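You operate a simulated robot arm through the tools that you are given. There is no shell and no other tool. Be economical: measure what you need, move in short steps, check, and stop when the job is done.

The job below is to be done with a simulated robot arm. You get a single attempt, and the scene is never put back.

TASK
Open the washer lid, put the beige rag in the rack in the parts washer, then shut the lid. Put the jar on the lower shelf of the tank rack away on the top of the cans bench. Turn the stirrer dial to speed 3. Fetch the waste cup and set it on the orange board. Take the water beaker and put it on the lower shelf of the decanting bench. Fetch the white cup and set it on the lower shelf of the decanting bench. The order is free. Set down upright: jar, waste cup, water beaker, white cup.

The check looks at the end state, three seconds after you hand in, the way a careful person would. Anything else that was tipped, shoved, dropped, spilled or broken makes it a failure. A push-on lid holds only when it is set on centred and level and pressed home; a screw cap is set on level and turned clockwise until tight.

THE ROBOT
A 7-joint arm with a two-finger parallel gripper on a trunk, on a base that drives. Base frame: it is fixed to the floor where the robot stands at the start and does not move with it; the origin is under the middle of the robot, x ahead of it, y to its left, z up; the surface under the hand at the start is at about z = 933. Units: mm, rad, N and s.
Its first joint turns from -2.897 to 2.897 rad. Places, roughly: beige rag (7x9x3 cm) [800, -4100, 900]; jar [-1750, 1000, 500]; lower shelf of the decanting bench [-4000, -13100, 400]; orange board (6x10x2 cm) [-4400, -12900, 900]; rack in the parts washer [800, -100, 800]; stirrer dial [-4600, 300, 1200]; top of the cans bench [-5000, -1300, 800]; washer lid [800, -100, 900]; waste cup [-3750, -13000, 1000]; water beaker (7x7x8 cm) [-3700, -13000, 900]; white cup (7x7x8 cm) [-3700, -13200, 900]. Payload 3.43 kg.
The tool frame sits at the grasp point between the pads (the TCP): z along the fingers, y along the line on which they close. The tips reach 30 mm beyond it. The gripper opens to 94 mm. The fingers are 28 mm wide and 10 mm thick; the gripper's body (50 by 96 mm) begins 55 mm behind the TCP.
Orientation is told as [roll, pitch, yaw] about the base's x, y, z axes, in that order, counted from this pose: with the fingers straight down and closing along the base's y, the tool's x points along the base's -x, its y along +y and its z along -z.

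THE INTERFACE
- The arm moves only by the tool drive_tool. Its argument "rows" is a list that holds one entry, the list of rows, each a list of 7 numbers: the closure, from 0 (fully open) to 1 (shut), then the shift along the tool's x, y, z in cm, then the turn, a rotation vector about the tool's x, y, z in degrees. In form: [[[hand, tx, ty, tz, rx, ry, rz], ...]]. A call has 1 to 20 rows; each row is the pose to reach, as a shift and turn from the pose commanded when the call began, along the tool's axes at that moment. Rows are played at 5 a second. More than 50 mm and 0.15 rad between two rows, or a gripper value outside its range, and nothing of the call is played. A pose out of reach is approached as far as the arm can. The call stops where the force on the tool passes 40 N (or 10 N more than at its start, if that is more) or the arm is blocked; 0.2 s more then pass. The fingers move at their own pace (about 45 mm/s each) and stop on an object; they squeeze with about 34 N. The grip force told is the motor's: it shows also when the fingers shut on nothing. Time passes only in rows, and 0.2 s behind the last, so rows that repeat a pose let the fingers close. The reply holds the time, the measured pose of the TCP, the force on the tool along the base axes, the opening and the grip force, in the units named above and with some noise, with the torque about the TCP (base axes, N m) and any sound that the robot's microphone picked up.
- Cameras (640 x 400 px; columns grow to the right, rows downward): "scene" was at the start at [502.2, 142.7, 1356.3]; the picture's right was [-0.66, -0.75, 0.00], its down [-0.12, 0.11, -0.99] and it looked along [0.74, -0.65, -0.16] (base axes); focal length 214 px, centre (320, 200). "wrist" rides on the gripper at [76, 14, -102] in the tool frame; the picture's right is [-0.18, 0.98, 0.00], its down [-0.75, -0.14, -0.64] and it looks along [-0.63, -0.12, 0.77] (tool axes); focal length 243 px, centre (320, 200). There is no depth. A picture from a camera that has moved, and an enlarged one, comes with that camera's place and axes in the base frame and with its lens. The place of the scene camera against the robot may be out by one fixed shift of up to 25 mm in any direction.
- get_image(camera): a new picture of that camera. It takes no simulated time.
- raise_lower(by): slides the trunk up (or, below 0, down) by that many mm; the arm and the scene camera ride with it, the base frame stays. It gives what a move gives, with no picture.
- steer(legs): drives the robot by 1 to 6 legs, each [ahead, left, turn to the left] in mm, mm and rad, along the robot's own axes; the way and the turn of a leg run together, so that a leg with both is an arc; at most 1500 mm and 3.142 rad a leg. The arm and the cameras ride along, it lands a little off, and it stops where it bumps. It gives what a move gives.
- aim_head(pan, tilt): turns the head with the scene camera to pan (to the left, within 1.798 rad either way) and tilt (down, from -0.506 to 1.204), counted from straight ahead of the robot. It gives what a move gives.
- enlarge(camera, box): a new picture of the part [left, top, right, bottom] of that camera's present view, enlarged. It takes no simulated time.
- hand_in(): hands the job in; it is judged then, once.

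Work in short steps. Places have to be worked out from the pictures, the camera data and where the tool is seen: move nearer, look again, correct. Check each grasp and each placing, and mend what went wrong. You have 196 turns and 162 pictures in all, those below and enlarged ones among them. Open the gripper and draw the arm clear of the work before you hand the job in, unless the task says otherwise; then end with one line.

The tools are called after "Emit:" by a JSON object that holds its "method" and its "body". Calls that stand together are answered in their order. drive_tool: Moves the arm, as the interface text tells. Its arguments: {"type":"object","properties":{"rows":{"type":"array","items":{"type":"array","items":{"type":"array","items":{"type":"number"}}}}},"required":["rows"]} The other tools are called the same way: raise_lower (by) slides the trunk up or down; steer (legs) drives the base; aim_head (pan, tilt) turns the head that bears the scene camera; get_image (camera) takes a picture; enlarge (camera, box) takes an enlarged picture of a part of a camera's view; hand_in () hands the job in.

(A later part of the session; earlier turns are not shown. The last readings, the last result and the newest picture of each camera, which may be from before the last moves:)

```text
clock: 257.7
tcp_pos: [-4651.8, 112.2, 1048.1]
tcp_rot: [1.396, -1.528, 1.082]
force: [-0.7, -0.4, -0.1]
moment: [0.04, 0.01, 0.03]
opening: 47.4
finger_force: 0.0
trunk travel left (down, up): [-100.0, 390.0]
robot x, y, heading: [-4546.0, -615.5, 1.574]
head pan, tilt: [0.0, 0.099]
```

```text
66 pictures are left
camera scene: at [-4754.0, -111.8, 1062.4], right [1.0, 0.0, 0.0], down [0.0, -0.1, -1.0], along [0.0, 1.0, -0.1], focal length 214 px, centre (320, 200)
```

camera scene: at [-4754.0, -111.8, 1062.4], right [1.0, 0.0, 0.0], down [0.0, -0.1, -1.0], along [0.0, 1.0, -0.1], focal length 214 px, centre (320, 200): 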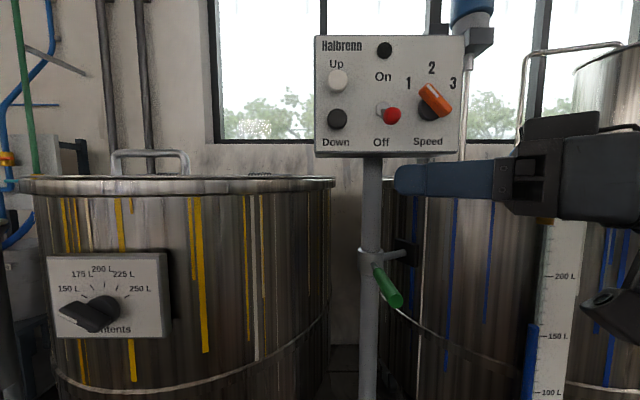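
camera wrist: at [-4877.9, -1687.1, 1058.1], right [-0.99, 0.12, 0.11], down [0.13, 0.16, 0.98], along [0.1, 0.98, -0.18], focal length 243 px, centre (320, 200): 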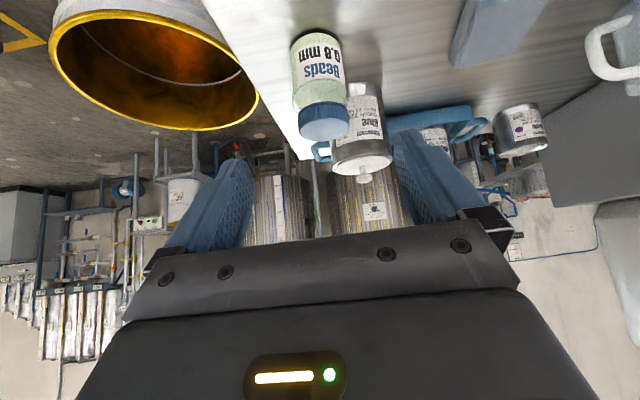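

The tool is now horizontal, pointing about 52° left of the robot's forward. I'll raise the trunk to dial height, turn the base right by 0.9 rad so the tool faces the panel, and move in front of the dial at (-4566, 276, 1181).

Emit:
{"method": "raise_lower", "body": {"by": 133}}

Emit:
{"method": "steer", "body": {"legs": [[0, 0, -0.9], [-265, 400, 0]]}}

Emit:
{"method": "get_image", "body": {"camera": "wrist"}}

Emit:
{"method": "aim_head", "body": {"pan": 0.6, "tilt": 0.1}}

Emit:
{"method": "get_image", "body": {"camera": "scene"}}

```text
clock: 259.3
tcp_pos: [-4650.4, 112.0, 1180.7]
tcp_rot: [1.376, -1.527, 1.103]
force: [-0.4, -1.2, 0.4]
moment: [0.04, 0.01, 0.01]
opening: 46.9
finger_force: 0.1
trunk travel left (down, up): [-233.0, 257.0]
robot x, y, heading: [-4549.3, -615.8, 1.575]
head pan, tilt: [0.0, 0.099]
```

```text
clock: 264.5
tcp_pos: [-4507.1, 67.3, 1181.5]
tcp_rot: [1.376, -1.526, 0.213]
force: [-0.5, -1.1, -0.1]
moment: [-0.01, 0.0, 0.01]
opening: 46.7
finger_force: 0.1
trunk travel left (down, up): [-233.0, 257.0]
robot x, y, heading: [-5005.4, -471.1, 0.689]
head pan, tilt: [0.0, 0.099]
```

```text
65 pictures are left
camera wrist: at [-4522.1, -36.1, 1106.5], right [-0.97, -0.02, 0.23], down [0.19, -0.63, 0.75], along [0.13, 0.77, 0.62], focal length 243 px, centre (320, 200)
```

wrist: 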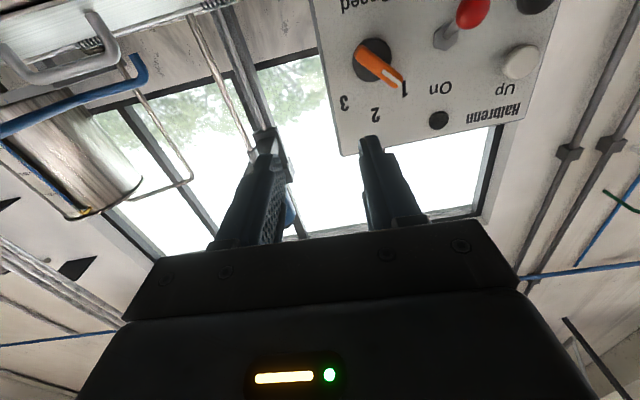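

```text
clock: 265.5
tcp_pos: [-4506.9, 67.6, 1182.1]
tcp_rot: [1.375, -1.528, 0.216]
force: [0.5, 0.7, 0.3]
moment: [0.01, -0.01, 0.01]
opening: 47.2
finger_force: 0.1
trunk travel left (down, up): [-233.0, 257.0]
robot x, y, heading: [-5010.9, -472.6, 0.685]
head pan, tilt: [0.6, 0.099]
```

```text
64 pictures are left
camera scene: at [-4778.8, 41.1, 1195.3], right [0.96, -0.28, 0.0], down [-0.03, -0.1, -0.99], along [0.28, 0.95, -0.1], focal length 214 px, centre (320, 200)
```

scene: 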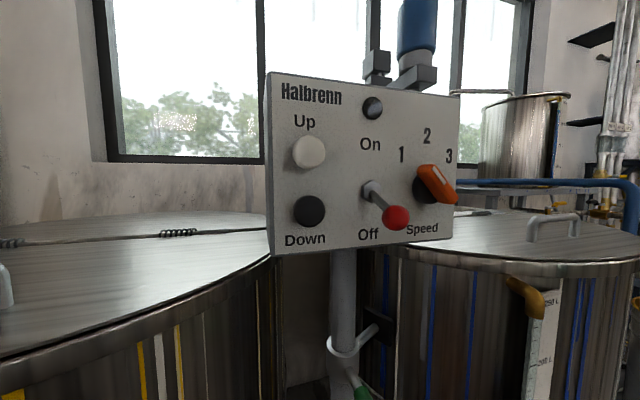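

The wrist view confirms the tool faces the panel squarely. I put the dial at about (-4572, 268, 1172), with 3 roughly 75° clockwise. I'll align the fingers across the orange bar (roll -37°) and approach part way.

Emit:
{"method": "drive_tool", "body": {"rows": [[[0.5, 0.2, 1.1, 1.3, 0, 0, -6.2], [0.5, 0.4, 2.2, 2.6, 0, 0, -12.4], [0.5, 0.6, 3.3, 4, 0, 0, -18.6], [0.5, 0.8, 4.4, 5.3, 0, 0, -24.8], [0.5, 1.0, 5.5, 6.6, 0, 0, -31], [0.5, 1.1, 6.5, 8, 0, 0, -37], [0.5, 1.1, 6.5, 8, 0, 0, -37]]]}}

Emit:
{"method": "get_image", "body": {"camera": "wrist"}}

Emit:
{"method": "get_image", "body": {"camera": "scene"}}

```text
clock: 267.1
tcp_pos: [-4574.5, 147.3, 1172.5]
tcp_rot: [-1.557, -0.966, -3.134]
force: [0.6, 0.0, 0.6]
moment: [-0.01, 0.0, -0.06]
opening: 47.2
finger_force: 0.1
trunk travel left (down, up): [-233.0, 257.0]
robot x, y, heading: [-5009.6, -471.4, 0.677]
head pan, tilt: [0.6, 0.099]
```

```text
63 pictures are left
camera wrist: at [-4540.4, 43.6, 1102.5], right [-0.91, -0.02, -0.41], down [-0.3, -0.64, 0.71], along [-0.28, 0.77, 0.58], focal length 243 px, centre (320, 200)
```

wrist: 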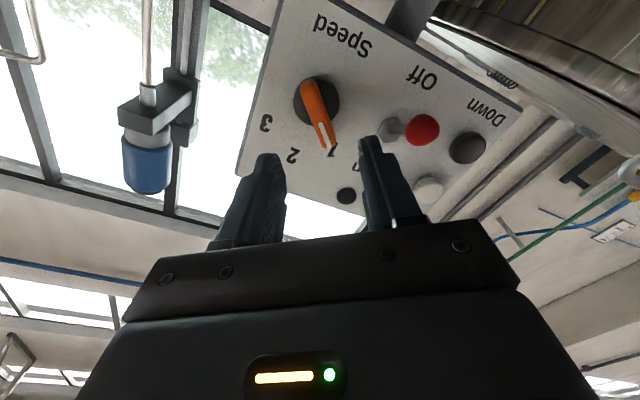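

```text
62 pictures are left
camera scene: at [-4778.9, 41.1, 1195.3], right [0.96, -0.28, 0.0], down [-0.03, -0.1, -1.0], along [0.28, 0.95, -0.1], focal length 214 px, centre (320, 200)
```

scene: 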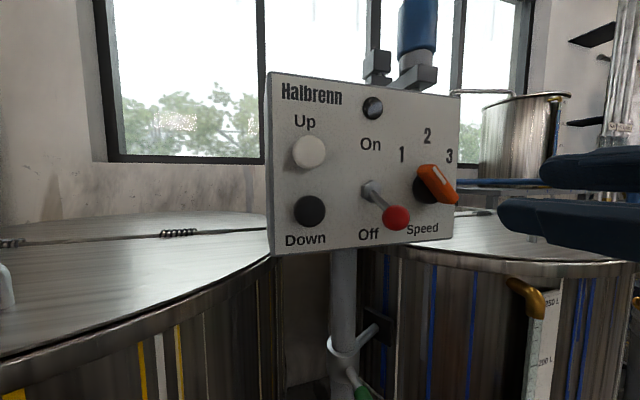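

The fingers are aligned with the bar and centred on it. I'll advance 70 mm.

Emit:
{"method": "drive_tool", "body": {"rows": [[[0.5, 0.2, 0.2, 2.5, 0, 0, 0], [0.5, 0.2, 0.2, 5, 0, 0, 0], [0.5, 0.2, 0.2, 7, 0, 0, 0], [0.5, 0.2, 0.2, 7, 0, 0, 0]]]}}

Emit:
{"method": "get_image", "body": {"camera": "wrist"}}

Emit:
{"method": "get_image", "body": {"camera": "scene"}}

```text
clock: 268.1
tcp_pos: [-4574.4, 216.7, 1168.7]
tcp_rot: [-1.553, -0.968, -3.137]
force: [-1.0, -0.1, 1.5]
moment: [0.04, -0.01, -0.01]
opening: 46.9
finger_force: 0.1
trunk travel left (down, up): [-233.0, 257.0]
robot x, y, heading: [-5008.0, -467.8, 0.684]
head pan, tilt: [0.6, 0.099]
```

```text
61 pictures are left
camera wrist: at [-4541.5, 113.1, 1098.4], right [-0.91, -0.02, -0.41], down [-0.3, -0.64, 0.71], along [-0.27, 0.77, 0.58], focal length 243 px, centre (320, 200)
```

wrist: 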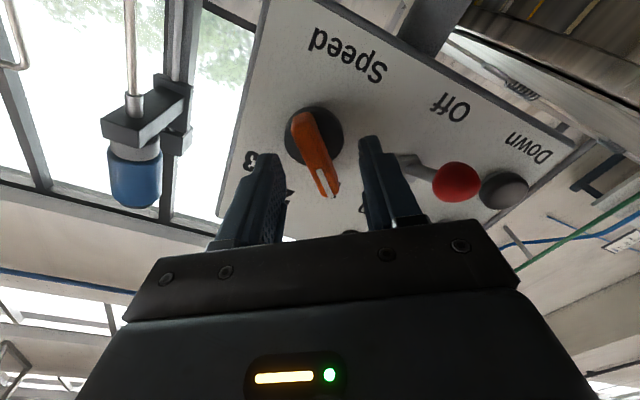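

```text
60 pictures are left
camera scene: at [-4778.9, 41.1, 1195.3], right [0.96, -0.28, 0.0], down [-0.03, -0.1, -1.0], along [0.28, 0.95, -0.1], focal length 214 px, centre (320, 200)
```

scene: 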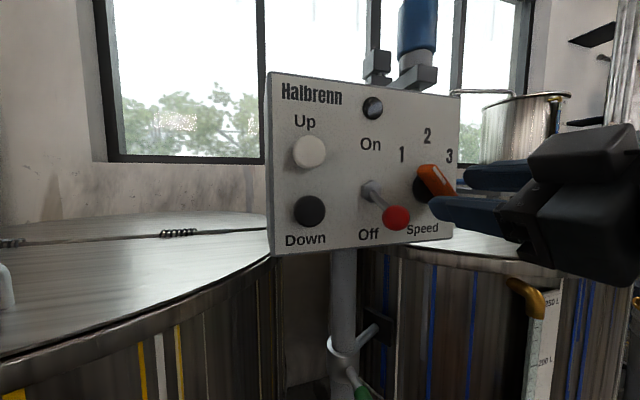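

Triangulating the dial face gives y≈273. I'll advance 18 mm more and close on the bar.

Emit:
{"method": "drive_tool", "body": {"rows": [[[0.5, 0, -0.2, 1.0, 0, 0, 0], [0.5, 0, -0.3, 1.8, 0, 0, 0], [1, 0, -0.3, 1.8, 0, 0, 0], [1, 0, -0.3, 1.8, 0, 0, 0], [1, 0, -0.3, 1.8, 0, 0, 0], [1, 0, -0.3, 1.8, 0, 0, 0]]]}}

Emit:
{"method": "get_image", "body": {"camera": "wrist"}}

Emit:
{"method": "get_image", "body": {"camera": "scene"}}

```text
clock: 269.5
tcp_pos: [-4571.8, 234.7, 1171.4]
tcp_rot: [-1.556, -0.967, -3.139]
force: [11.0, 4.4, 5.3]
moment: [0.01, 0.04, -1.1]
opening: 14.8
finger_force: 44.9
trunk travel left (down, up): [-233.0, 257.0]
robot x, y, heading: [-5010.8, -468.3, 0.683]
head pan, tilt: [0.6, 0.099]
```

```text
59 pictures are left
camera wrist: at [-4538.5, 131.3, 1100.8], right [-0.91, -0.02, -0.41], down [-0.3, -0.64, 0.71], along [-0.27, 0.77, 0.58], focal length 243 px, centre (320, 200)
```

wrist: 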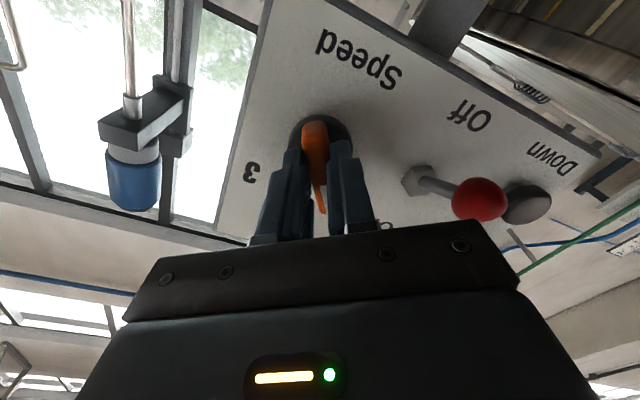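

```text
58 pictures are left
camera scene: at [-4778.5, 41.2, 1195.3], right [0.96, -0.28, 0.0], down [-0.03, -0.1, -0.99], along [0.28, 0.95, -0.1], focal length 214 px, centre (320, 200)
```

scene: 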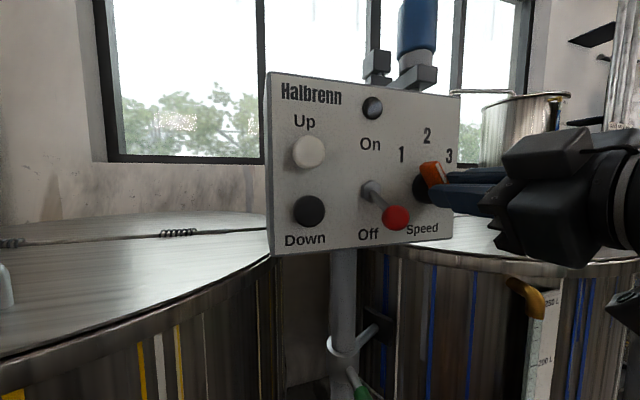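

The bar is held (14.8 mm). I'll turn clockwise 40° first.

Emit:
{"method": "drive_tool", "body": {"rows": [[[1, 0, -0.15, 0, 0, 0, 5], [1, 0, -0.2, 0, 0, 0, 10], [1, 0, -0.2, 0, 0, 0, 15], [1, 0, -0.2, 0, 0, 0, 20], [1, 0, -0.2, 0, 0, 0, 25], [1, 0, -0.2, 0, 0, 0, 30], [1, 0, -0.2, 0, 0, 0, 35], [1, 0, -0.2, 0, 0, 0, 40]]]}}

Emit:
{"method": "enlarge", "body": {"camera": "scene", "box": [380, 110, 500, 230]}}

```text
clock: 271.3
tcp_pos: [-4573.2, 234.0, 1170.3]
tcp_rot: [1.464, -1.472, 0.126]
force: [-6.5, -14.1, -18.5]
moment: [0.57, -0.07, -0.52]
opening: 15.0
finger_force: 44.7
trunk travel left (down, up): [-233.0, 257.0]
robot x, y, heading: [-5004.6, -467.0, 0.681]
head pan, tilt: [0.6, 0.099]
```

```text
3.33 times, centred on (440, 170) of scene
camera zoom: at [-4779.0, 41.0, 1195.2], right [0.96, -0.28, 0.0], down [-0.03, -0.1, -1.0], along [0.28, 0.95, -0.1], focal length 715 px, centre (-80, 300)
```

zoom: 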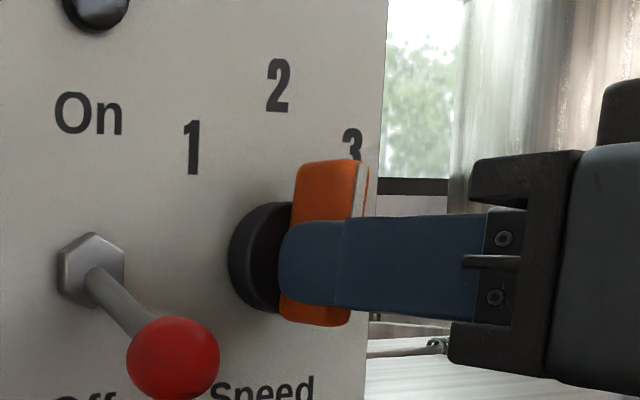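

The pointer is now upright at 2. Continuing 42° more toward 3.

Emit:
{"method": "drive_tool", "body": {"rows": [[[1, -0.1, 0, 0, 0, 0, 5], [1, -0.1, 0, 0, 0, 0, 10], [1, -0.1, 0, 0, 0, 0, 15], [1, -0.1, 0, 0, 0, 0, 20], [1, -0.1, 0, 0, 0, 0, 25], [1, -0.1, 0, 0, 0, 0, 30], [1, -0.1, 0, 0, 0, 0, 35], [1, -0.1, 0, 0, 0, 0, 39], [1, -0.1, 0, 0, 0, 0, 42]]]}}

Emit:
{"method": "enlarge", "body": {"camera": "scene", "box": [380, 110, 500, 230]}}

Emit:
{"method": "get_image", "body": {"camera": "wrist"}}

```text
clock: 272.2
tcp_pos: [-4573.1, 233.9, 1172.2]
tcp_rot: [1.54, -1.175, 0.051]
force: [-2.2, -4.4, -7.3]
moment: [0.61, -0.01, -1.04]
opening: 14.9
finger_force: 45.2
trunk travel left (down, up): [-233.0, 257.0]
robot x, y, heading: [-5004.6, -468.5, 0.68]
head pan, tilt: [0.6, 0.099]
stopped in row 4: the force on the tool passed its limit at 40 N (the readings are from after the stop); the commanded pose is now the measured one
```

```text
3.33 times, centred on (440, 170) of scene
camera zoom: at [-4779.0, 41.0, 1195.8], right [0.96, -0.28, 0.0], down [-0.03, -0.1, -1.0], along [0.28, 0.95, -0.1], focal length 715 px, centre (-80, 300)
```

zoom: 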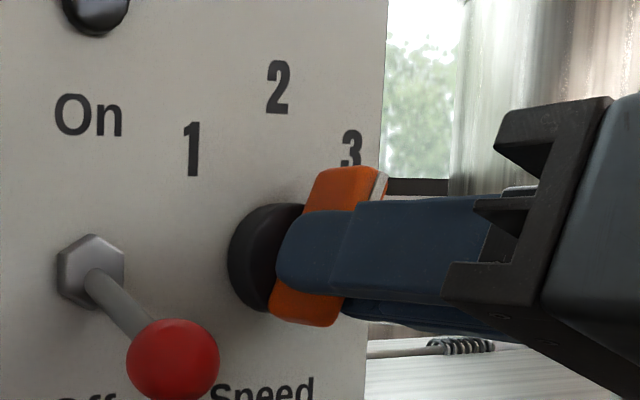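

```text
55 pictures are left
camera wrist: at [-4613.1, 130.0, 1107.5], right [-0.84, -0.01, 0.55], down [0.43, -0.63, 0.65], along [0.33, 0.78, 0.53], focal length 243 px, centre (320, 200)
```

wrist: 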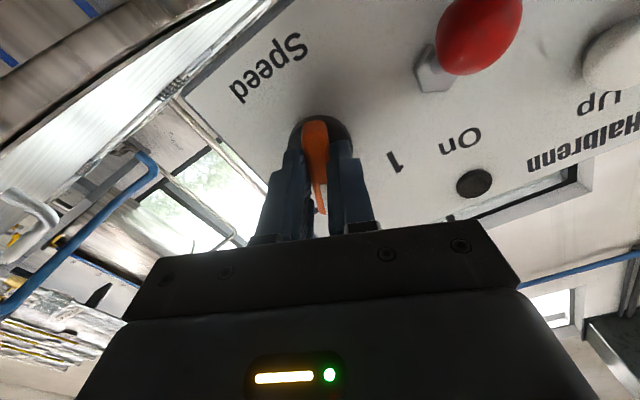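

It stopped at about +23° on an off-axis force. The residual points along the tool's +x, so I'll shift 2 mm that way and continue slowly.

Emit:
{"method": "drive_tool", "body": {"rows": [[[1, 0.2, 0, 0, 0, 0, 3], [1, 0.2, 0, 0, 0, 0, 6], [1, 0.2, 0, 0, 0, 0, 9], [1, 0.2, 0, 0, 0, 0, 12], [1, 0.2, 0, 0, 0, 0, 15], [1, 0.2, 0, 0, 0, 0, 18], [1, 0.2, 0, 0, 0, 0, 21]]]}}

Emit:
{"method": "enlarge", "body": {"camera": "scene", "box": [380, 110, 500, 230]}}

```text
clock: 273.8
tcp_pos: [-4573.6, 234.6, 1171.4]
tcp_rot: [1.561, -0.813, 0.03]
force: [6.8, 18.3, 33.0]
moment: [0.77, 0.01, -0.93]
opening: 14.8
finger_force: 44.8
trunk travel left (down, up): [-233.0, 257.0]
robot x, y, heading: [-5010.1, -469.5, 0.687]
head pan, tilt: [0.6, 0.099]
```

```text
3.33 times, centred on (440, 170) of scene
camera zoom: at [-4779.2, 41.0, 1195.6], right [0.96, -0.28, 0.0], down [-0.03, -0.1, -1.0], along [0.28, 0.95, -0.1], focal length 715 px, centre (-80, 300)
```

zoom: 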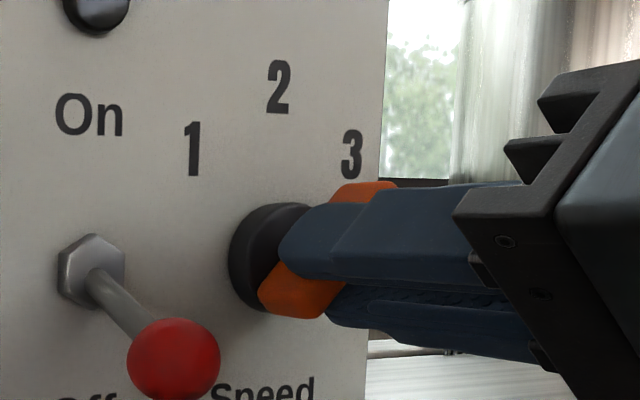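

The pointer is at about +43°, aimed at 3. I'll relax the offset, open and back away to check.

Emit:
{"method": "drive_tool", "body": {"rows": [[[1, -0.2, 0, 0, 0, 0, 0], [0.6, -0.2, 0, 0, 0, 0, 0], [0.5, -0.2, 0, 0, 0, 0, 0], [0.5, -0.2, 0, 0, 0, 0, 0], [0.5, -0.2, 0, -2, 0, 0, 0], [0.5, -0.2, 0, -5, 0, 0, 0], [0.5, -0.2, 0, -9, 0, 0, 0]]]}}

Emit:
{"method": "get_image", "body": {"camera": "wrist"}}

Emit:
{"method": "enlarge", "body": {"camera": "scene", "box": [380, 110, 500, 230]}}

```text
clock: 275.4
tcp_pos: [-4571.7, 144.8, 1170.9]
tcp_rot: [1.554, -0.81, 0.038]
force: [0.2, -0.3, 0.5]
moment: [0.03, -0.02, -0.01]
opening: 47.0
finger_force: 0.1
trunk travel left (down, up): [-233.0, 257.0]
robot x, y, heading: [-5009.2, -467.0, 0.685]
head pan, tilt: [0.6, 0.099]
```

```text
53 pictures are left
camera wrist: at [-4631.7, 40.4, 1127.8], right [-0.59, 0.0, 0.81], down [0.64, -0.62, 0.46], along [0.5, 0.78, 0.37], focal length 243 px, centre (320, 200)
```

wrist: 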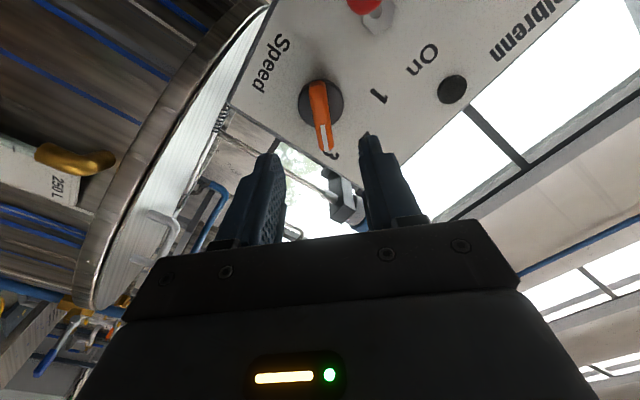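

```text
3.33 times, centred on (440, 170) of scene
camera zoom: at [-4779.4, 41.6, 1195.2], right [0.96, -0.28, 0.0], down [-0.03, -0.1, -0.99], along [0.28, 0.95, -0.1], focal length 715 px, centre (-80, 300)
```

zoom: 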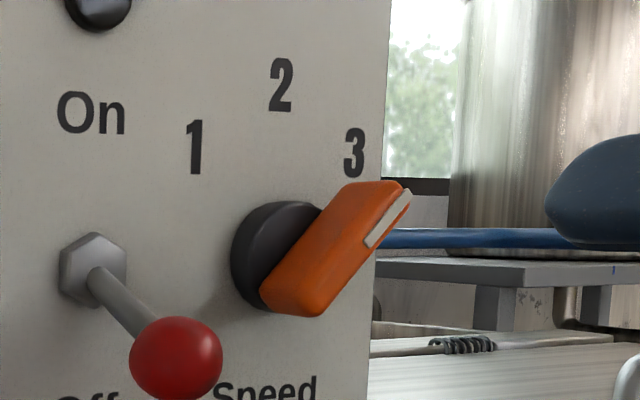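

Emit:
{"method": "enlarge", "body": {"camera": "wrist", "box": [260, 40, 420, 180]}}

```text
2.86 times, centred on (340, 110) of wrist
camera zoom: at [-4631.7, 40.4, 1127.8], right [-0.59, 0.0, 0.81], down [0.64, -0.62, 0.46], along [0.5, 0.78, 0.37], focal length 693 px, centre (263, 457)
```

zoom: 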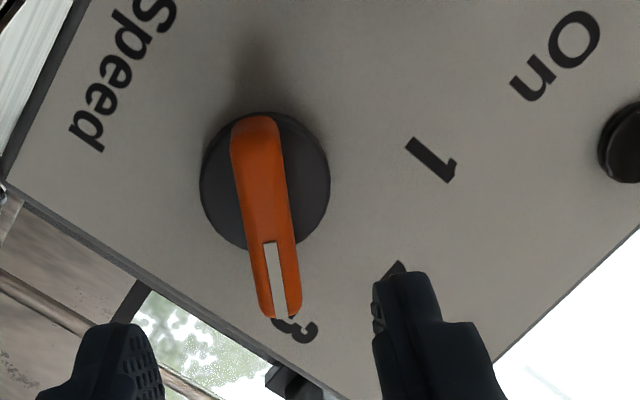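

The pointer is about 5° past 3. I'll re-grip and turn it back by 5°.

Emit:
{"method": "drive_tool", "body": {"rows": [[[0.5, 0, 0, 3, 0, 0, 0], [0.5, 0, 0, 6, 0, 0, 0], [0.5, 0, 0, 9, 0, 0, 0], [1, 0, 0, 9, 0, 0, 0], [1, 0, 0, 9, 0, 0, 0], [1, 0, 0, 9, 0, 0, 0], [1, 0, 0, 9, 0, 0, -3], [1, 0, 0, 9, 0, 0, -5.5], [1, 0, 0, 9, 0, 0, -5.5], [0.5, 0, 0, 9, 0, 0, -5.5], [0.5, 0, 0, 9, 0, 0, -5.5], [0.5, 0, 0, 9, 0, 0, -5.5], [0.5, 0, 0, 6, 0, 0, -5.5], [0.5, 0, 0, 2, 0, 0, -5.5], [0.5, 0, 0, 0, 0, 0, 0]]]}}

Emit:
{"method": "enlarge", "body": {"camera": "wrist", "box": [260, 40, 420, 180]}}

```text
clock: 278.6
tcp_pos: [-4570.8, 145.5, 1171.1]
tcp_rot: [1.554, -0.811, 0.033]
force: [0.1, -0.6, -0.3]
moment: [-0.01, 0.01, -0.03]
opening: 46.9
finger_force: 0.0
trunk travel left (down, up): [-233.0, 257.0]
robot x, y, heading: [-5006.7, -469.0, 0.683]
head pan, tilt: [0.6, 0.099]
```

```text
2.86 times, centred on (340, 110) of wrist
camera zoom: at [-4630.9, 40.1, 1127.0], right [-0.59, 0.0, 0.81], down [0.64, -0.62, 0.46], along [0.5, 0.78, 0.37], focal length 693 px, centre (263, 457)
```

zoom: 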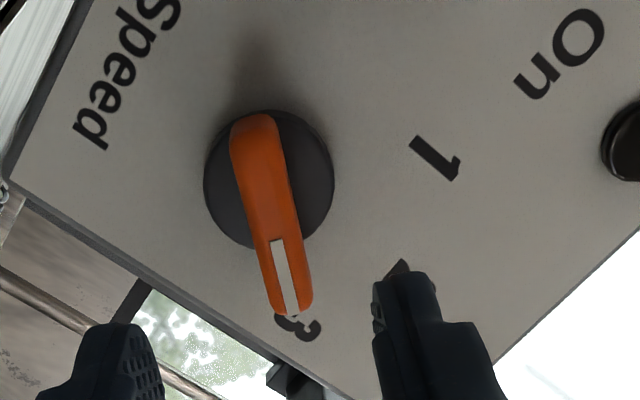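

The pointer now aims at 3. I'll move away along +x, then fold the wrist back toward tool-down.

Emit:
{"method": "steer", "body": {"legs": [[388, -315, 0]]}}

Emit:
{"method": "drive_tool", "body": {"rows": [[[0, 0, 0, 0, 0, 0, -7.2], [0, 0, 0, 0, 0, 0, -14.5], [0, 0, 0, 0, 0, 0, -21.7], [0, 0, 0, 0, 0, 0, -29], [0, 0, 0, 0, 0, 0, -36], [0, 0, 0, 0, 0, 0, -43]]]}}

Emit:
{"method": "drive_tool", "body": {"rows": [[[0, 0, 0, 0, 0, 7, 0], [0, 0, 0, 0, 0, 14, 0], [0, 0, 0, 0, 0, 21, 0], [0, 0, 0, 0, 0, 28, 0], [0, 0, 0, 0, 0, 35, 0], [0, 0, 0, 0, 0, 42, 0], [0, 0, 0, 0, 0, 49, 0], [0, 0, 0, 0, 0, 56, 0], [0, 0, 0, 0, 0, 63, 0], [0, 0, 0, 0, 0, 70, 0], [0, 0, 0, 0, 0, 77, 0], [0, 0, 0, 0, 0, 84, 0], [0, 0, 0, 0, 0, 87, 0]]]}}

```text
clock: 281.6
tcp_pos: [-4070.5, 142.5, 1171.9]
tcp_rot: [1.556, -0.812, 0.032]
force: [0.9, 0.8, 0.2]
moment: [-0.02, -0.01, 0.03]
opening: 47.0
finger_force: 0.1
trunk travel left (down, up): [-233.0, 257.0]
robot x, y, heading: [-4510.1, -468.3, 0.679]
head pan, tilt: [0.6, 0.099]
```

```text
clock: 283.0
tcp_pos: [-4070.7, 143.4, 1171.5]
tcp_rot: [0.615, -1.557, 0.976]
force: [0.4, 0.1, -0.2]
moment: [0.02, -0.02, 0.01]
opening: 93.8
finger_force: 0.1
trunk travel left (down, up): [-233.0, 257.0]
robot x, y, heading: [-4510.9, -470.1, 0.684]
head pan, tilt: [0.6, 0.099]
```

```text
clock: 285.8
tcp_pos: [-4070.3, 142.4, 1171.3]
tcp_rot: [0.01, -0.04, 1.589]
force: [-0.4, -0.2, -0.4]
moment: [0.0, 0.02, -0.04]
opening: 93.8
finger_force: 0.0
trunk travel left (down, up): [-233.0, 257.0]
robot x, y, heading: [-4505.7, -469.3, 0.681]
head pan, tilt: [0.6, 0.099]
```

The tool is vertical again. I'll square the gripper yaw, raise the trunk, turn to face -y and look down the hall.

Emit:
{"method": "drive_tool", "body": {"rows": [[[0, 0, -1, -1, 0, 0, 7.5], [0, 0, -2, -2, 0, 0, 15], [0, 0, -3, -3, 0, 0, 22.5], [0, 0, -4, -4, 0, 0, 30], [0, 0, -5, -5, 0, 0, 37.5], [0, 0, -5, -5, 0, 0, 45], [0, 0, -5, -5, 0, 0, 52]]]}}

Emit:
{"method": "raise_lower", "body": {"by": 167}}

Emit:
{"method": "steer", "body": {"legs": [[0, 0, -2.25], [0, 550, 0]]}}

Emit:
{"method": "aim_head", "body": {"pan": 0.0, "tilt": 0.1}}

Emit:
{"method": "get_image", "body": {"camera": "scene"}}

```text
clock: 287.4
tcp_pos: [-4020.3, 142.0, 1221.1]
tcp_rot: [0.039, -0.017, 0.682]
force: [-0.5, -0.9, 0.0]
moment: [-0.01, -0.01, 0.0]
opening: 94.2
finger_force: 0.0
trunk travel left (down, up): [-233.0, 257.0]
robot x, y, heading: [-4508.2, -469.7, 0.681]
head pan, tilt: [0.6, 0.099]
```

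```text
clock: 289.3
tcp_pos: [-4020.0, 140.7, 1387.7]
tcp_rot: [0.038, -0.017, 0.682]
force: [0.5, -0.6, 0.1]
moment: [0.02, 0.02, 0.01]
opening: 93.9
finger_force: 0.0
trunk travel left (down, up): [-400.0, 90.0]
robot x, y, heading: [-4510.9, -474.3, 0.687]
head pan, tilt: [0.6, 0.099]
```

```text
clock: 297.8
tcp_pos: [-3799.3, -1240.6, 1388.1]
tcp_rot: [0.039, -0.018, -1.578]
force: [-1.0, -0.3, 0.2]
moment: [-0.02, 0.01, -0.03]
opening: 93.8
finger_force: 0.1
trunk travel left (down, up): [-400.0, 90.0]
robot x, y, heading: [-3961.5, -476.4, -1.577]
head pan, tilt: [0.6, 0.099]
```

```text
clock: 298.8
tcp_pos: [-3798.8, -1242.6, 1388.5]
tcp_rot: [0.038, -0.018, -1.577]
force: [-0.6, -0.2, -1.5]
moment: [0.01, 0.02, 0.0]
opening: 94.0
finger_force: 0.0
trunk travel left (down, up): [-400.0, 90.0]
robot x, y, heading: [-3959.7, -473.7, -1.581]
head pan, tilt: [0.0, 0.099]
```

```text
49 pictures are left
camera scene: at [-3740.2, -1003.3, 1362.3], right [-1.0, 0.01, 0.0], down [0.0, 0.1, -0.99], along [-0.01, -0.99, -0.1], focal length 214 px, centre (320, 200)
```

scene: 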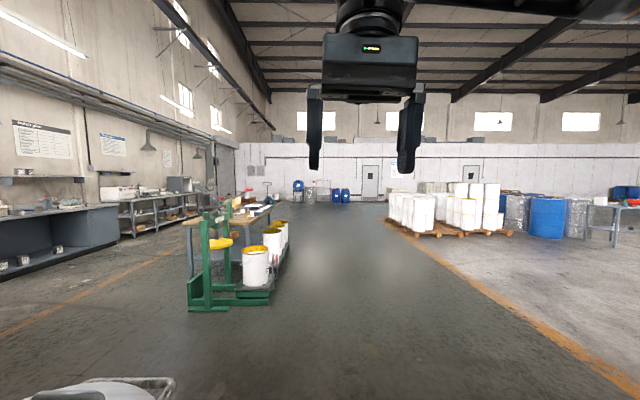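

The lane at x≈-3960 is clear toward the far wall. I'll drive 8.5 m ahead.

Emit:
{"method": "steer", "body": {"legs": [[1500, 0, 0.01], [1500, 0, 0], [1500, 0, 0], [1500, 0, 0], [1500, 0, 0], [1000, 0, 0]]}}

Emit:
{"method": "aim_head", "body": {"pan": 0.0, "tilt": 0.15}}

Emit:
{"method": "get_image", "body": {"camera": "scene"}}

```text
clock: 339.2
tcp_pos: [-3870.4, -9770.5, 1388.4]
tcp_rot: [0.038, -0.015, -1.596]
force: [0.3, -0.4, 0.7]
moment: [0.0, -0.01, 0.03]
opening: 94.4
finger_force: 0.0
trunk travel left (down, up): [-400.0, 90.0]
robot x, y, heading: [-4019.4, -9003.7, -1.593]
head pan, tilt: [0.0, 0.099]
```

```text
clock: 339.9
tcp_pos: [-3870.1, -9770.7, 1387.3]
tcp_rot: [0.039, -0.017, -1.595]
force: [-0.3, 0.3, -0.5]
moment: [-0.05, -0.01, 0.0]
opening: 94.0
finger_force: 0.2
trunk travel left (down, up): [-400.0, 90.0]
robot x, y, heading: [-4021.6, -9003.4, -1.592]
head pan, tilt: [0.0, 0.15]
```

```text
48 pictures are left
camera scene: at [-3807.6, -9533.9, 1357.6], right [-1.0, 0.03, 0.0], down [0.0, 0.15, -0.99], along [-0.03, -0.99, -0.15], focal length 214 px, centre (320, 200)
```

scene: 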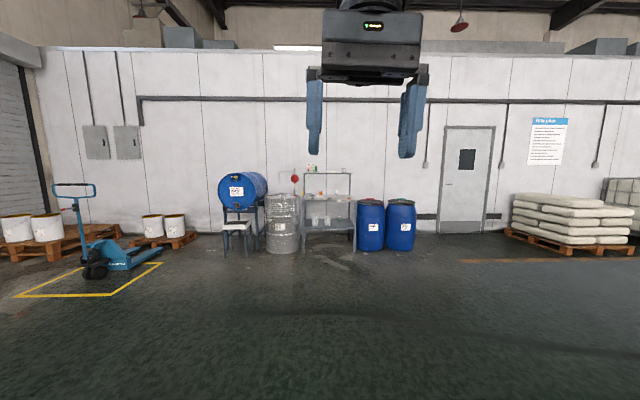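

The decanting bench is straight ahead between the drums. Driving 2.7 m closer.

Emit:
{"method": "steer", "body": {"legs": [[1350, 0, 0.015], [1350, 80, 0.005]]}}

Emit:
{"method": "aim_head", "body": {"pan": -0.1, "tilt": 0.3}}

Emit:
{"method": "get_image", "body": {"camera": "scene"}}

```text
clock: 352.9
tcp_pos: [-3824.3, -12451.2, 1388.5]
tcp_rot: [0.038, -0.017, -1.578]
force: [0.2, 0.8, 0.0]
moment: [-0.01, 0.02, 0.0]
opening: 94.2
finger_force: 0.1
trunk travel left (down, up): [-400.0, 90.0]
robot x, y, heading: [-3984.9, -11690.0, -1.575]
head pan, tilt: [0.0, 0.15]
```

```text
clock: 353.6
tcp_pos: [-3823.4, -12452.0, 1387.7]
tcp_rot: [0.037, -0.017, -1.575]
force: [-0.8, 0.0, 0.1]
moment: [-0.01, -0.01, 0.02]
opening: 94.1
finger_force: 0.0
trunk travel left (down, up): [-400.0, 90.0]
robot x, y, heading: [-3986.7, -11686.2, -1.575]
head pan, tilt: [-0.099, 0.3]
```

```text
47 pictures are left
camera scene: at [-3774.5, -12214.2, 1343.7], right [-0.99, 0.11, 0.0], down [0.03, 0.29, -0.96], along [-0.1, -0.95, -0.3], focal length 214 px, centre (320, 200)
```

scene: 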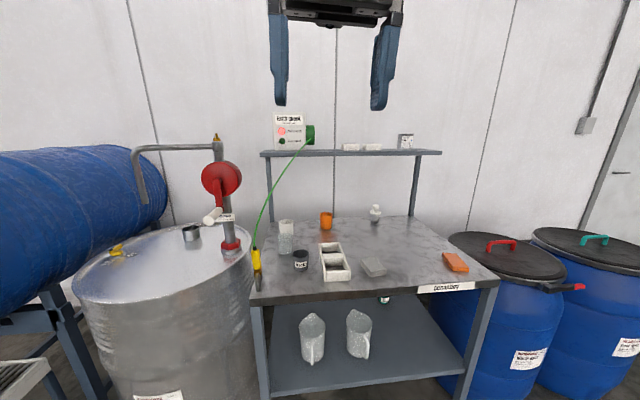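

Emit:
{"method": "enlarge", "body": {"camera": "scene", "box": [240, 190, 500, 380]}}

```text
2.11 times, centred on (370, 285) of scene
camera zoom: at [-3774.5, -12214.2, 1343.7], right [-0.99, 0.11, 0.0], down [0.03, 0.29, -0.96], along [-0.1, -0.95, -0.3], focal length 452 px, centre (215, 21)
```

zoom: 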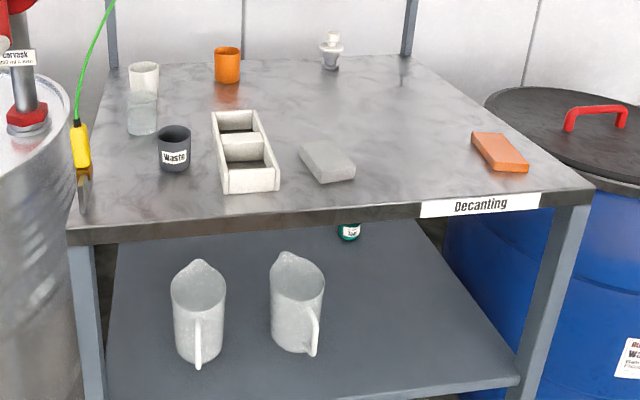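

The items are identified: waste cup (dark), water beaker (clear) with the white cup behind it, and the orange board at right front. Table top z≈830. I'll drive up and look with the wrist camera over the waste cup.

Emit:
{"method": "steer", "body": {"legs": [[440, 47, 0.003]]}}

Emit:
{"method": "get_image", "body": {"camera": "wrist"}}

Emit:
{"method": "aim_head", "body": {"pan": 0.0, "tilt": 0.6}}

Emit:
{"method": "get_image", "body": {"camera": "scene"}}

```text
clock: 356.3
tcp_pos: [-3778.9, -12890.1, 1387.7]
tcp_rot: [0.037, -0.018, -1.576]
force: [-0.2, -0.5, -0.9]
moment: [0.04, -0.01, 0.02]
opening: 94.3
finger_force: 0.0
trunk travel left (down, up): [-400.0, 90.0]
robot x, y, heading: [-3942.7, -12124.6, -1.572]
head pan, tilt: [-0.099, 0.3]
```

```text
45 pictures are left
camera wrist: at [-3767.5, -12813.2, 1489.6], right [0.98, -0.19, 0.04], down [-0.17, -0.74, 0.65], along [-0.09, -0.64, -0.76], focal length 243 px, centre (320, 200)
```

wrist: 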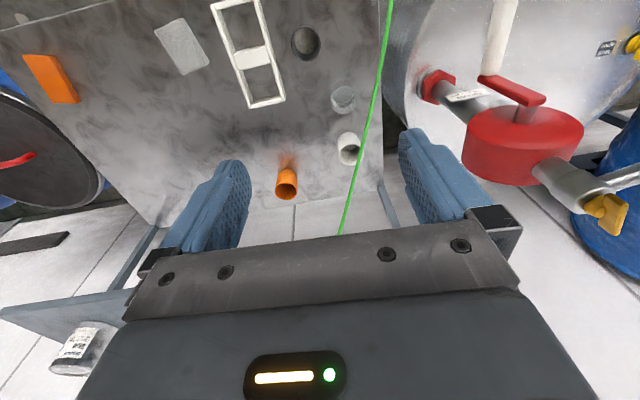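

```text
clock: 357.1
tcp_pos: [-3778.8, -12891.3, 1388.3]
tcp_rot: [0.039, -0.018, -1.578]
force: [0.4, 0.0, 0.8]
moment: [0.02, 0.02, 0.0]
opening: 94.0
finger_force: 0.1
trunk travel left (down, up): [-400.0, 90.0]
robot x, y, heading: [-3943.6, -12125.4, -1.579]
head pan, tilt: [0.0, 0.6]
```

```text
44 pictures are left
camera scene: at [-3720.6, -12648.8, 1316.2], right [-1.0, 0.01, 0.0], down [0.0, 0.56, -0.83], along [-0.01, -0.83, -0.56], focal length 214 px, centre (320, 200)
```

scene: 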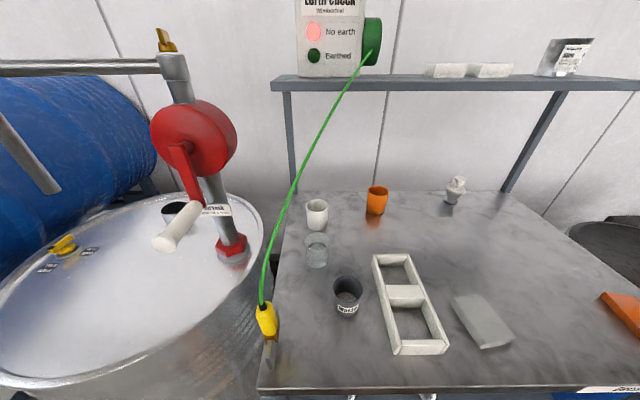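

Triangulating puts the cup rims at z≈990 and the table at ≈900. A green earth cable hangs left of the cups, so I'll approach with the tool pointing left-back (45°) and tilted 40° to keep the wrist away from it. I'll back up and set that orientation.

Emit:
{"method": "steer", "body": {"legs": [[-260, 0, 0.005]]}}

Emit:
{"method": "drive_tool", "body": {"rows": [[[0, 0, 0, 3, 0, 0, -7.5], [0, 0, 0, 6, 0, 0, -15], [0, 0, 0, 9, 0, 0, -22.5], [0, 0, 0, 12, 0, 0, -30], [0, 0, 0, 15, 0, 0, -37.5], [0, 0, 0, 18, 0, 0, -45]]]}}

Emit:
{"method": "drive_tool", "body": {"rows": [[[0, 0, 0, 2, 0, -7, 0], [0, 0, 0, 4, 0, -14, 0], [0, 0, 0, 6, 0, -21, 0], [0, 0, 0, 8, 0, -28, 0], [0, 0, 0, 10, 0, -35, 0], [0, 0, 0, 12, 0, -41, 0]]]}}

Emit:
{"method": "get_image", "body": {"camera": "wrist"}}

```text
clock: 359.0
tcp_pos: [-3772.9, -12629.9, 1387.4]
tcp_rot: [0.038, -0.019, -1.569]
force: [-0.6, -0.1, 0.4]
moment: [-0.03, -0.02, 0.03]
opening: 94.1
finger_force: 0.1
trunk travel left (down, up): [-400.0, 90.0]
robot x, y, heading: [-3941.2, -11865.1, -1.567]
head pan, tilt: [0.0, 0.6]
```

```text
clock: 360.4
tcp_pos: [-3766.5, -12630.6, 1208.6]
tcp_rot: [0.014, -0.041, -0.783]
force: [0.1, 0.3, -0.1]
moment: [-0.01, 0.0, 0.0]
opening: 93.9
finger_force: 0.1
trunk travel left (down, up): [-400.0, 90.0]
robot x, y, heading: [-3939.8, -11865.2, -1.571]
head pan, tilt: [0.0, 0.6]
```

```text
clock: 361.8
tcp_pos: [-3761.7, -12633.3, 1087.6]
tcp_rot: [0.019, -0.759, -0.795]
force: [0.5, -0.2, 0.0]
moment: [-0.02, -0.02, 0.0]
opening: 94.1
finger_force: 0.0
trunk travel left (down, up): [-400.0, 90.0]
robot x, y, heading: [-3940.9, -11860.3, -1.57]
head pan, tilt: [0.0, 0.6]
```

```text
43 pictures are left
camera wrist: at [-3840.0, -12534.9, 1110.1], right [0.79, 0.6, 0.14], down [-0.03, -0.18, 0.98], along [0.62, -0.78, -0.13], focal length 243 px, centre (320, 200)
```

wrist: 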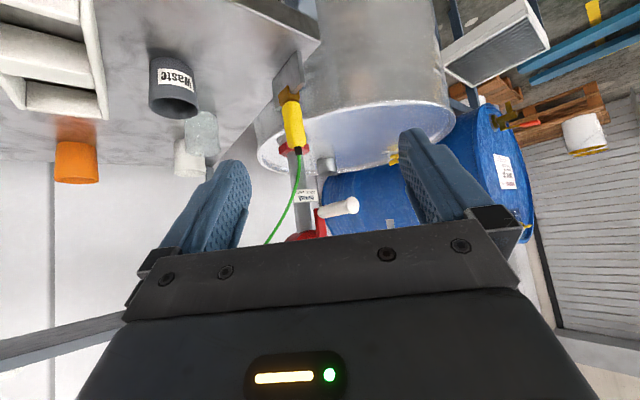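

Two wrist views give: waste cup (-3787, -12884) with rim z≈915; beaker (-3728, -13001), rim ≈926; white cup (-3737, -13125), rim ≈935; table ≈850. I'll drive ahead 170 mm.

Emit:
{"method": "steer", "body": {"legs": [[170, 0, 0]]}}

Emit:
{"method": "drive_tool", "body": {"rows": [[[0, 2.8, -1.9, 0.7, 0, 0, 0], [0, 5.6, -3.7, 1.4, 0, 0, 0], [0, 8.4, -5.5, 2.0, 0, 0, 0], [0, 11.2, -7.4, 2.7, 0, 0, 0], [0, 11.2, -7.4, 2.7, 0, 0, 0]]]}}

Emit:
{"method": "get_image", "body": {"camera": "wrist"}}

```text
clock: 363.2
tcp_pos: [-3762.4, -12801.6, 1087.6]
tcp_rot: [0.02, -0.756, -0.797]
force: [0.2, -0.7, 0.4]
moment: [-0.02, -0.01, 0.01]
opening: 94.0
finger_force: 0.1
trunk travel left (down, up): [-400.0, 90.0]
robot x, y, heading: [-3944.0, -12034.5, -1.574]
head pan, tilt: [0.0, 0.6]
```

```text
clock: 364.4
tcp_pos: [-3859.6, -12810.7, 989.2]
tcp_rot: [0.018, -0.757, -0.798]
force: [0.3, -0.9, 0.0]
moment: [0.0, 0.0, 0.04]
opening: 94.0
finger_force: 0.0
trunk travel left (down, up): [-400.0, 90.0]
robot x, y, heading: [-3945.5, -12036.3, -1.574]
head pan, tilt: [0.0, 0.6]
```

```text
42 pictures are left
camera wrist: at [-3937.4, -12712.8, 1012.3], right [0.79, 0.6, 0.14], down [-0.03, -0.19, 0.98], along [0.61, -0.78, -0.13], focal length 243 px, centre (320, 200)
```

wrist: 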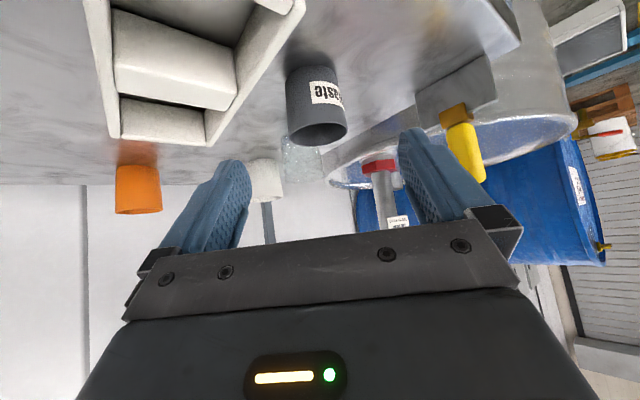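

The waste cup is lined up, and it is short: about 868–916. I'll insert along the tool axis to TCP (-3790, -12890, 905) and close.

Emit:
{"method": "drive_tool", "body": {"rows": [[[0, -0.9, -0.3, 3.0, 0, 0, 0], [0, -1.8, -0.6, 6.5, 0, 0, 0], [0, -1.9, -0.6, 10, 0, 0, 0], [0, -1.9, -0.6, 13.3, 0, 0, 0], [1, -1.9, -0.6, 13.3, 0, 0, 0], [1, -1.9, -0.6, 13.3, 0, 0, 0], [1, -1.9, -0.6, 13.3, 0, 0, 0], [1, -1.9, -0.6, 13.3, 0, 0, 0], [1, -1.9, -0.6, 13.3, 0, 0, 0]]]}}

Emit:
{"method": "get_image", "body": {"camera": "wrist"}}

```text
clock: 366.4
tcp_pos: [-3787.1, -12889.1, 905.5]
tcp_rot: [0.02, -0.755, -0.797]
force: [-0.5, -0.4, 0.2]
moment: [-0.01, -0.01, 0.01]
opening: 58.2
finger_force: 34.0
trunk travel left (down, up): [-400.0, 90.0]
robot x, y, heading: [-3939.8, -12037.3, -1.574]
head pan, tilt: [0.0, 0.6]
```

```text
41 pictures are left
camera wrist: at [-3866.2, -12790.0, 928.8], right [0.79, 0.6, 0.14], down [-0.03, -0.19, 0.98], along [0.62, -0.78, -0.13], focal length 243 px, centre (320, 200)
```

wrist: 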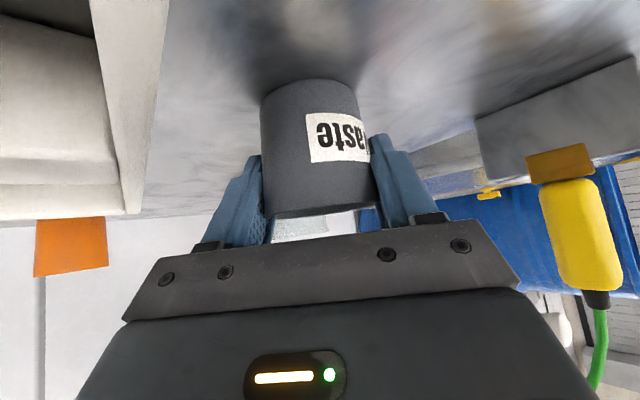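

Gripped (58 mm). I'll lift 90 mm and slide right toward the orange board.

Emit:
{"method": "drive_tool", "body": {"rows": [[[1, -2, 0, -2.2, 0, 0, 0], [1, -4.1, 0, -4.3, 0, 0, 0], [1, -6.2, 0, -6.5, 0, 0, 0], [1, -7.5, 0, -8, 0, 0, 0]]]}}

Emit:
{"method": "steer", "body": {"legs": [[-60, 0, 0], [0, -440, 0]]}}

Emit:
{"method": "get_image", "body": {"camera": "wrist"}}

Emit:
{"method": "aim_head", "body": {"pan": -0.1, "tilt": 0.75}}

Emit:
{"method": "get_image", "body": {"camera": "scene"}}

```text
clock: 367.4
tcp_pos: [-3787.9, -12889.3, 1017.8]
tcp_rot: [0.019, -0.756, -0.798]
force: [0.4, -0.3, -0.8]
moment: [0.01, -0.02, -0.01]
opening: 58.0
finger_force: 34.1
trunk travel left (down, up): [-400.0, 90.0]
robot x, y, heading: [-3943.3, -12033.0, -1.572]
head pan, tilt: [0.0, 0.6]
```

```text
clock: 370.7
tcp_pos: [-4234.9, -12827.6, 1016.8]
tcp_rot: [0.02, -0.755, -0.799]
force: [0.1, -1.0, -0.9]
moment: [0.01, 0.03, -0.01]
opening: 58.1
finger_force: 34.0
trunk travel left (down, up): [-400.0, 90.0]
robot x, y, heading: [-4388.0, -11971.5, -1.573]
head pan, tilt: [0.0, 0.6]
```

```text
40 pictures are left
camera wrist: at [-4313.3, -12729.4, 1039.5], right [0.79, 0.6, 0.14], down [-0.03, -0.19, 0.98], along [0.61, -0.78, -0.13], focal length 243 px, centre (320, 200)
```

wrist: 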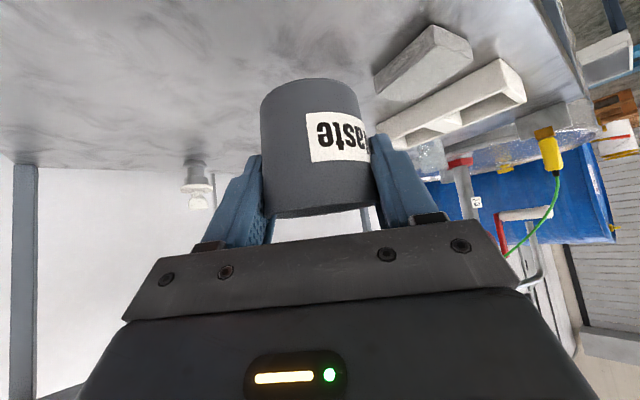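

```text
clock: 371.4
tcp_pos: [-4234.4, -12828.4, 1017.6]
tcp_rot: [0.02, -0.755, -0.8]
force: [0.3, 0.7, -0.6]
moment: [0.0, 0.01, -0.02]
opening: 58.3
finger_force: 34.3
trunk travel left (down, up): [-400.0, 90.0]
robot x, y, heading: [-4386.6, -11970.6, -1.579]
head pan, tilt: [-0.099, 0.75]
```

```text
39 pictures are left
camera scene: at [-4171.0, -12488.7, 1303.3], right [-0.99, 0.1, 0.0], down [0.07, 0.68, -0.73], along [-0.07, -0.73, -0.68], focal length 214 px, centre (320, 200)
```

scene: 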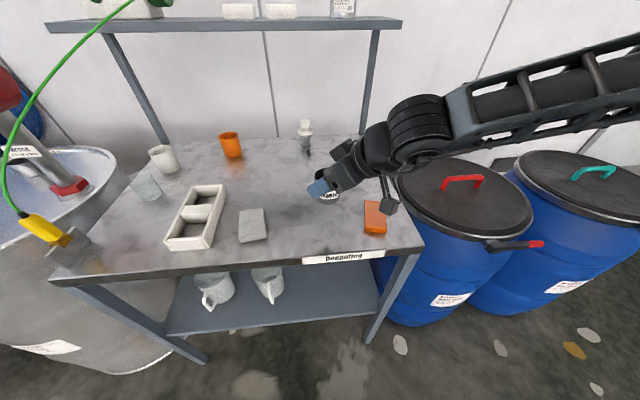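

The board is at roughly (-4360, -12847). I'll reposition so the wrist camera can see it alongside the cup.

Emit:
{"method": "steer", "body": {"legs": [[-80, -110, 0.005]]}}

Emit:
{"method": "get_image", "body": {"camera": "wrist"}}

Emit:
{"method": "enlarge", "body": {"camera": "scene", "box": [260, 120, 420, 240]}}

```text
clock: 372.7
tcp_pos: [-4341.6, -12747.1, 1018.5]
tcp_rot: [0.019, -0.756, -0.796]
force: [-0.1, -0.8, -1.0]
moment: [-0.03, -0.01, 0.01]
opening: 58.0
finger_force: 34.3
trunk travel left (down, up): [-400.0, 90.0]
robot x, y, heading: [-4498.6, -11889.2, -1.568]
head pan, tilt: [-0.099, 0.75]
```

```text
38 pictures are left
camera wrist: at [-4420.4, -12648.6, 1039.4], right [0.79, 0.6, 0.14], down [-0.03, -0.19, 0.98], along [0.62, -0.78, -0.13], focal length 243 px, centre (320, 200)
```

wrist: 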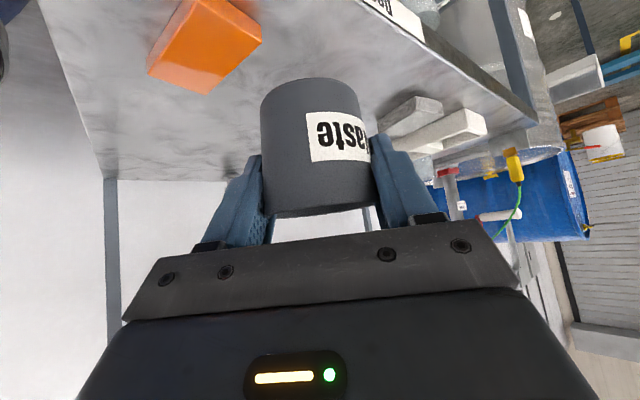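

```text
3.33 times, centred on (340, 180) of scene
camera zoom: at [-4279.5, -12407.2, 1303.2], right [-1.0, 0.1, 0.0], down [0.07, 0.68, -0.73], along [-0.07, -0.73, -0.68], focal length 715 px, centre (253, 267)
```

zoom: 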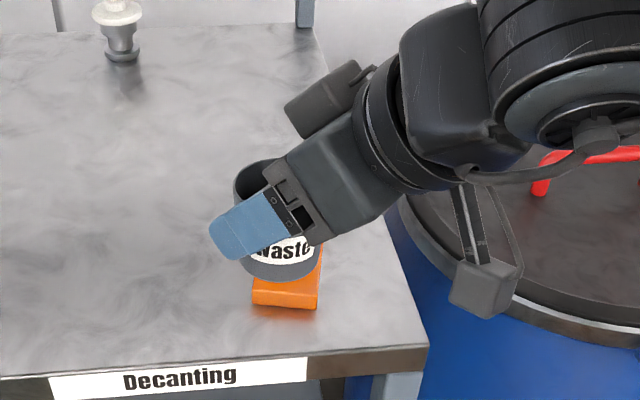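

Emit:
{"method": "enlarge", "body": {"camera": "wrist", "box": [110, 0, 290, 112]}}

```text
3.56 times, centred on (200, 56) of wrist
camera zoom: at [-4420.4, -12648.6, 1039.4], right [0.79, 0.6, 0.14], down [-0.03, -0.19, 0.98], along [0.62, -0.78, -0.13], focal length 863 px, centre (747, 712)
```

zoom: 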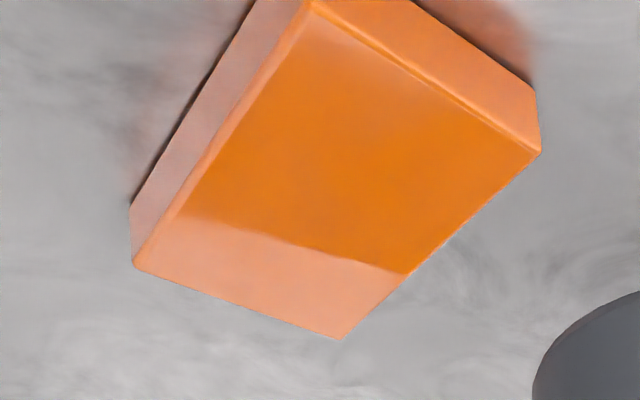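

Solving the board's top face gives its centre at (-4366, -12852), top z≈870. I'll move the cup above it with the base, then fine-tune.

Emit:
{"method": "steer", "body": {"legs": [[101, -28, 0]]}}

```text
clock: 373.9
tcp_pos: [-4370.0, -12848.0, 1016.2]
tcp_rot: [0.019, -0.757, -0.794]
force: [0.6, -0.7, 0.1]
moment: [0.05, -0.04, -0.01]
opening: 58.5
finger_force: 34.0
trunk travel left (down, up): [-400.0, 90.0]
robot x, y, heading: [-4523.0, -11995.2, -1.572]
head pan, tilt: [-0.099, 0.75]
```

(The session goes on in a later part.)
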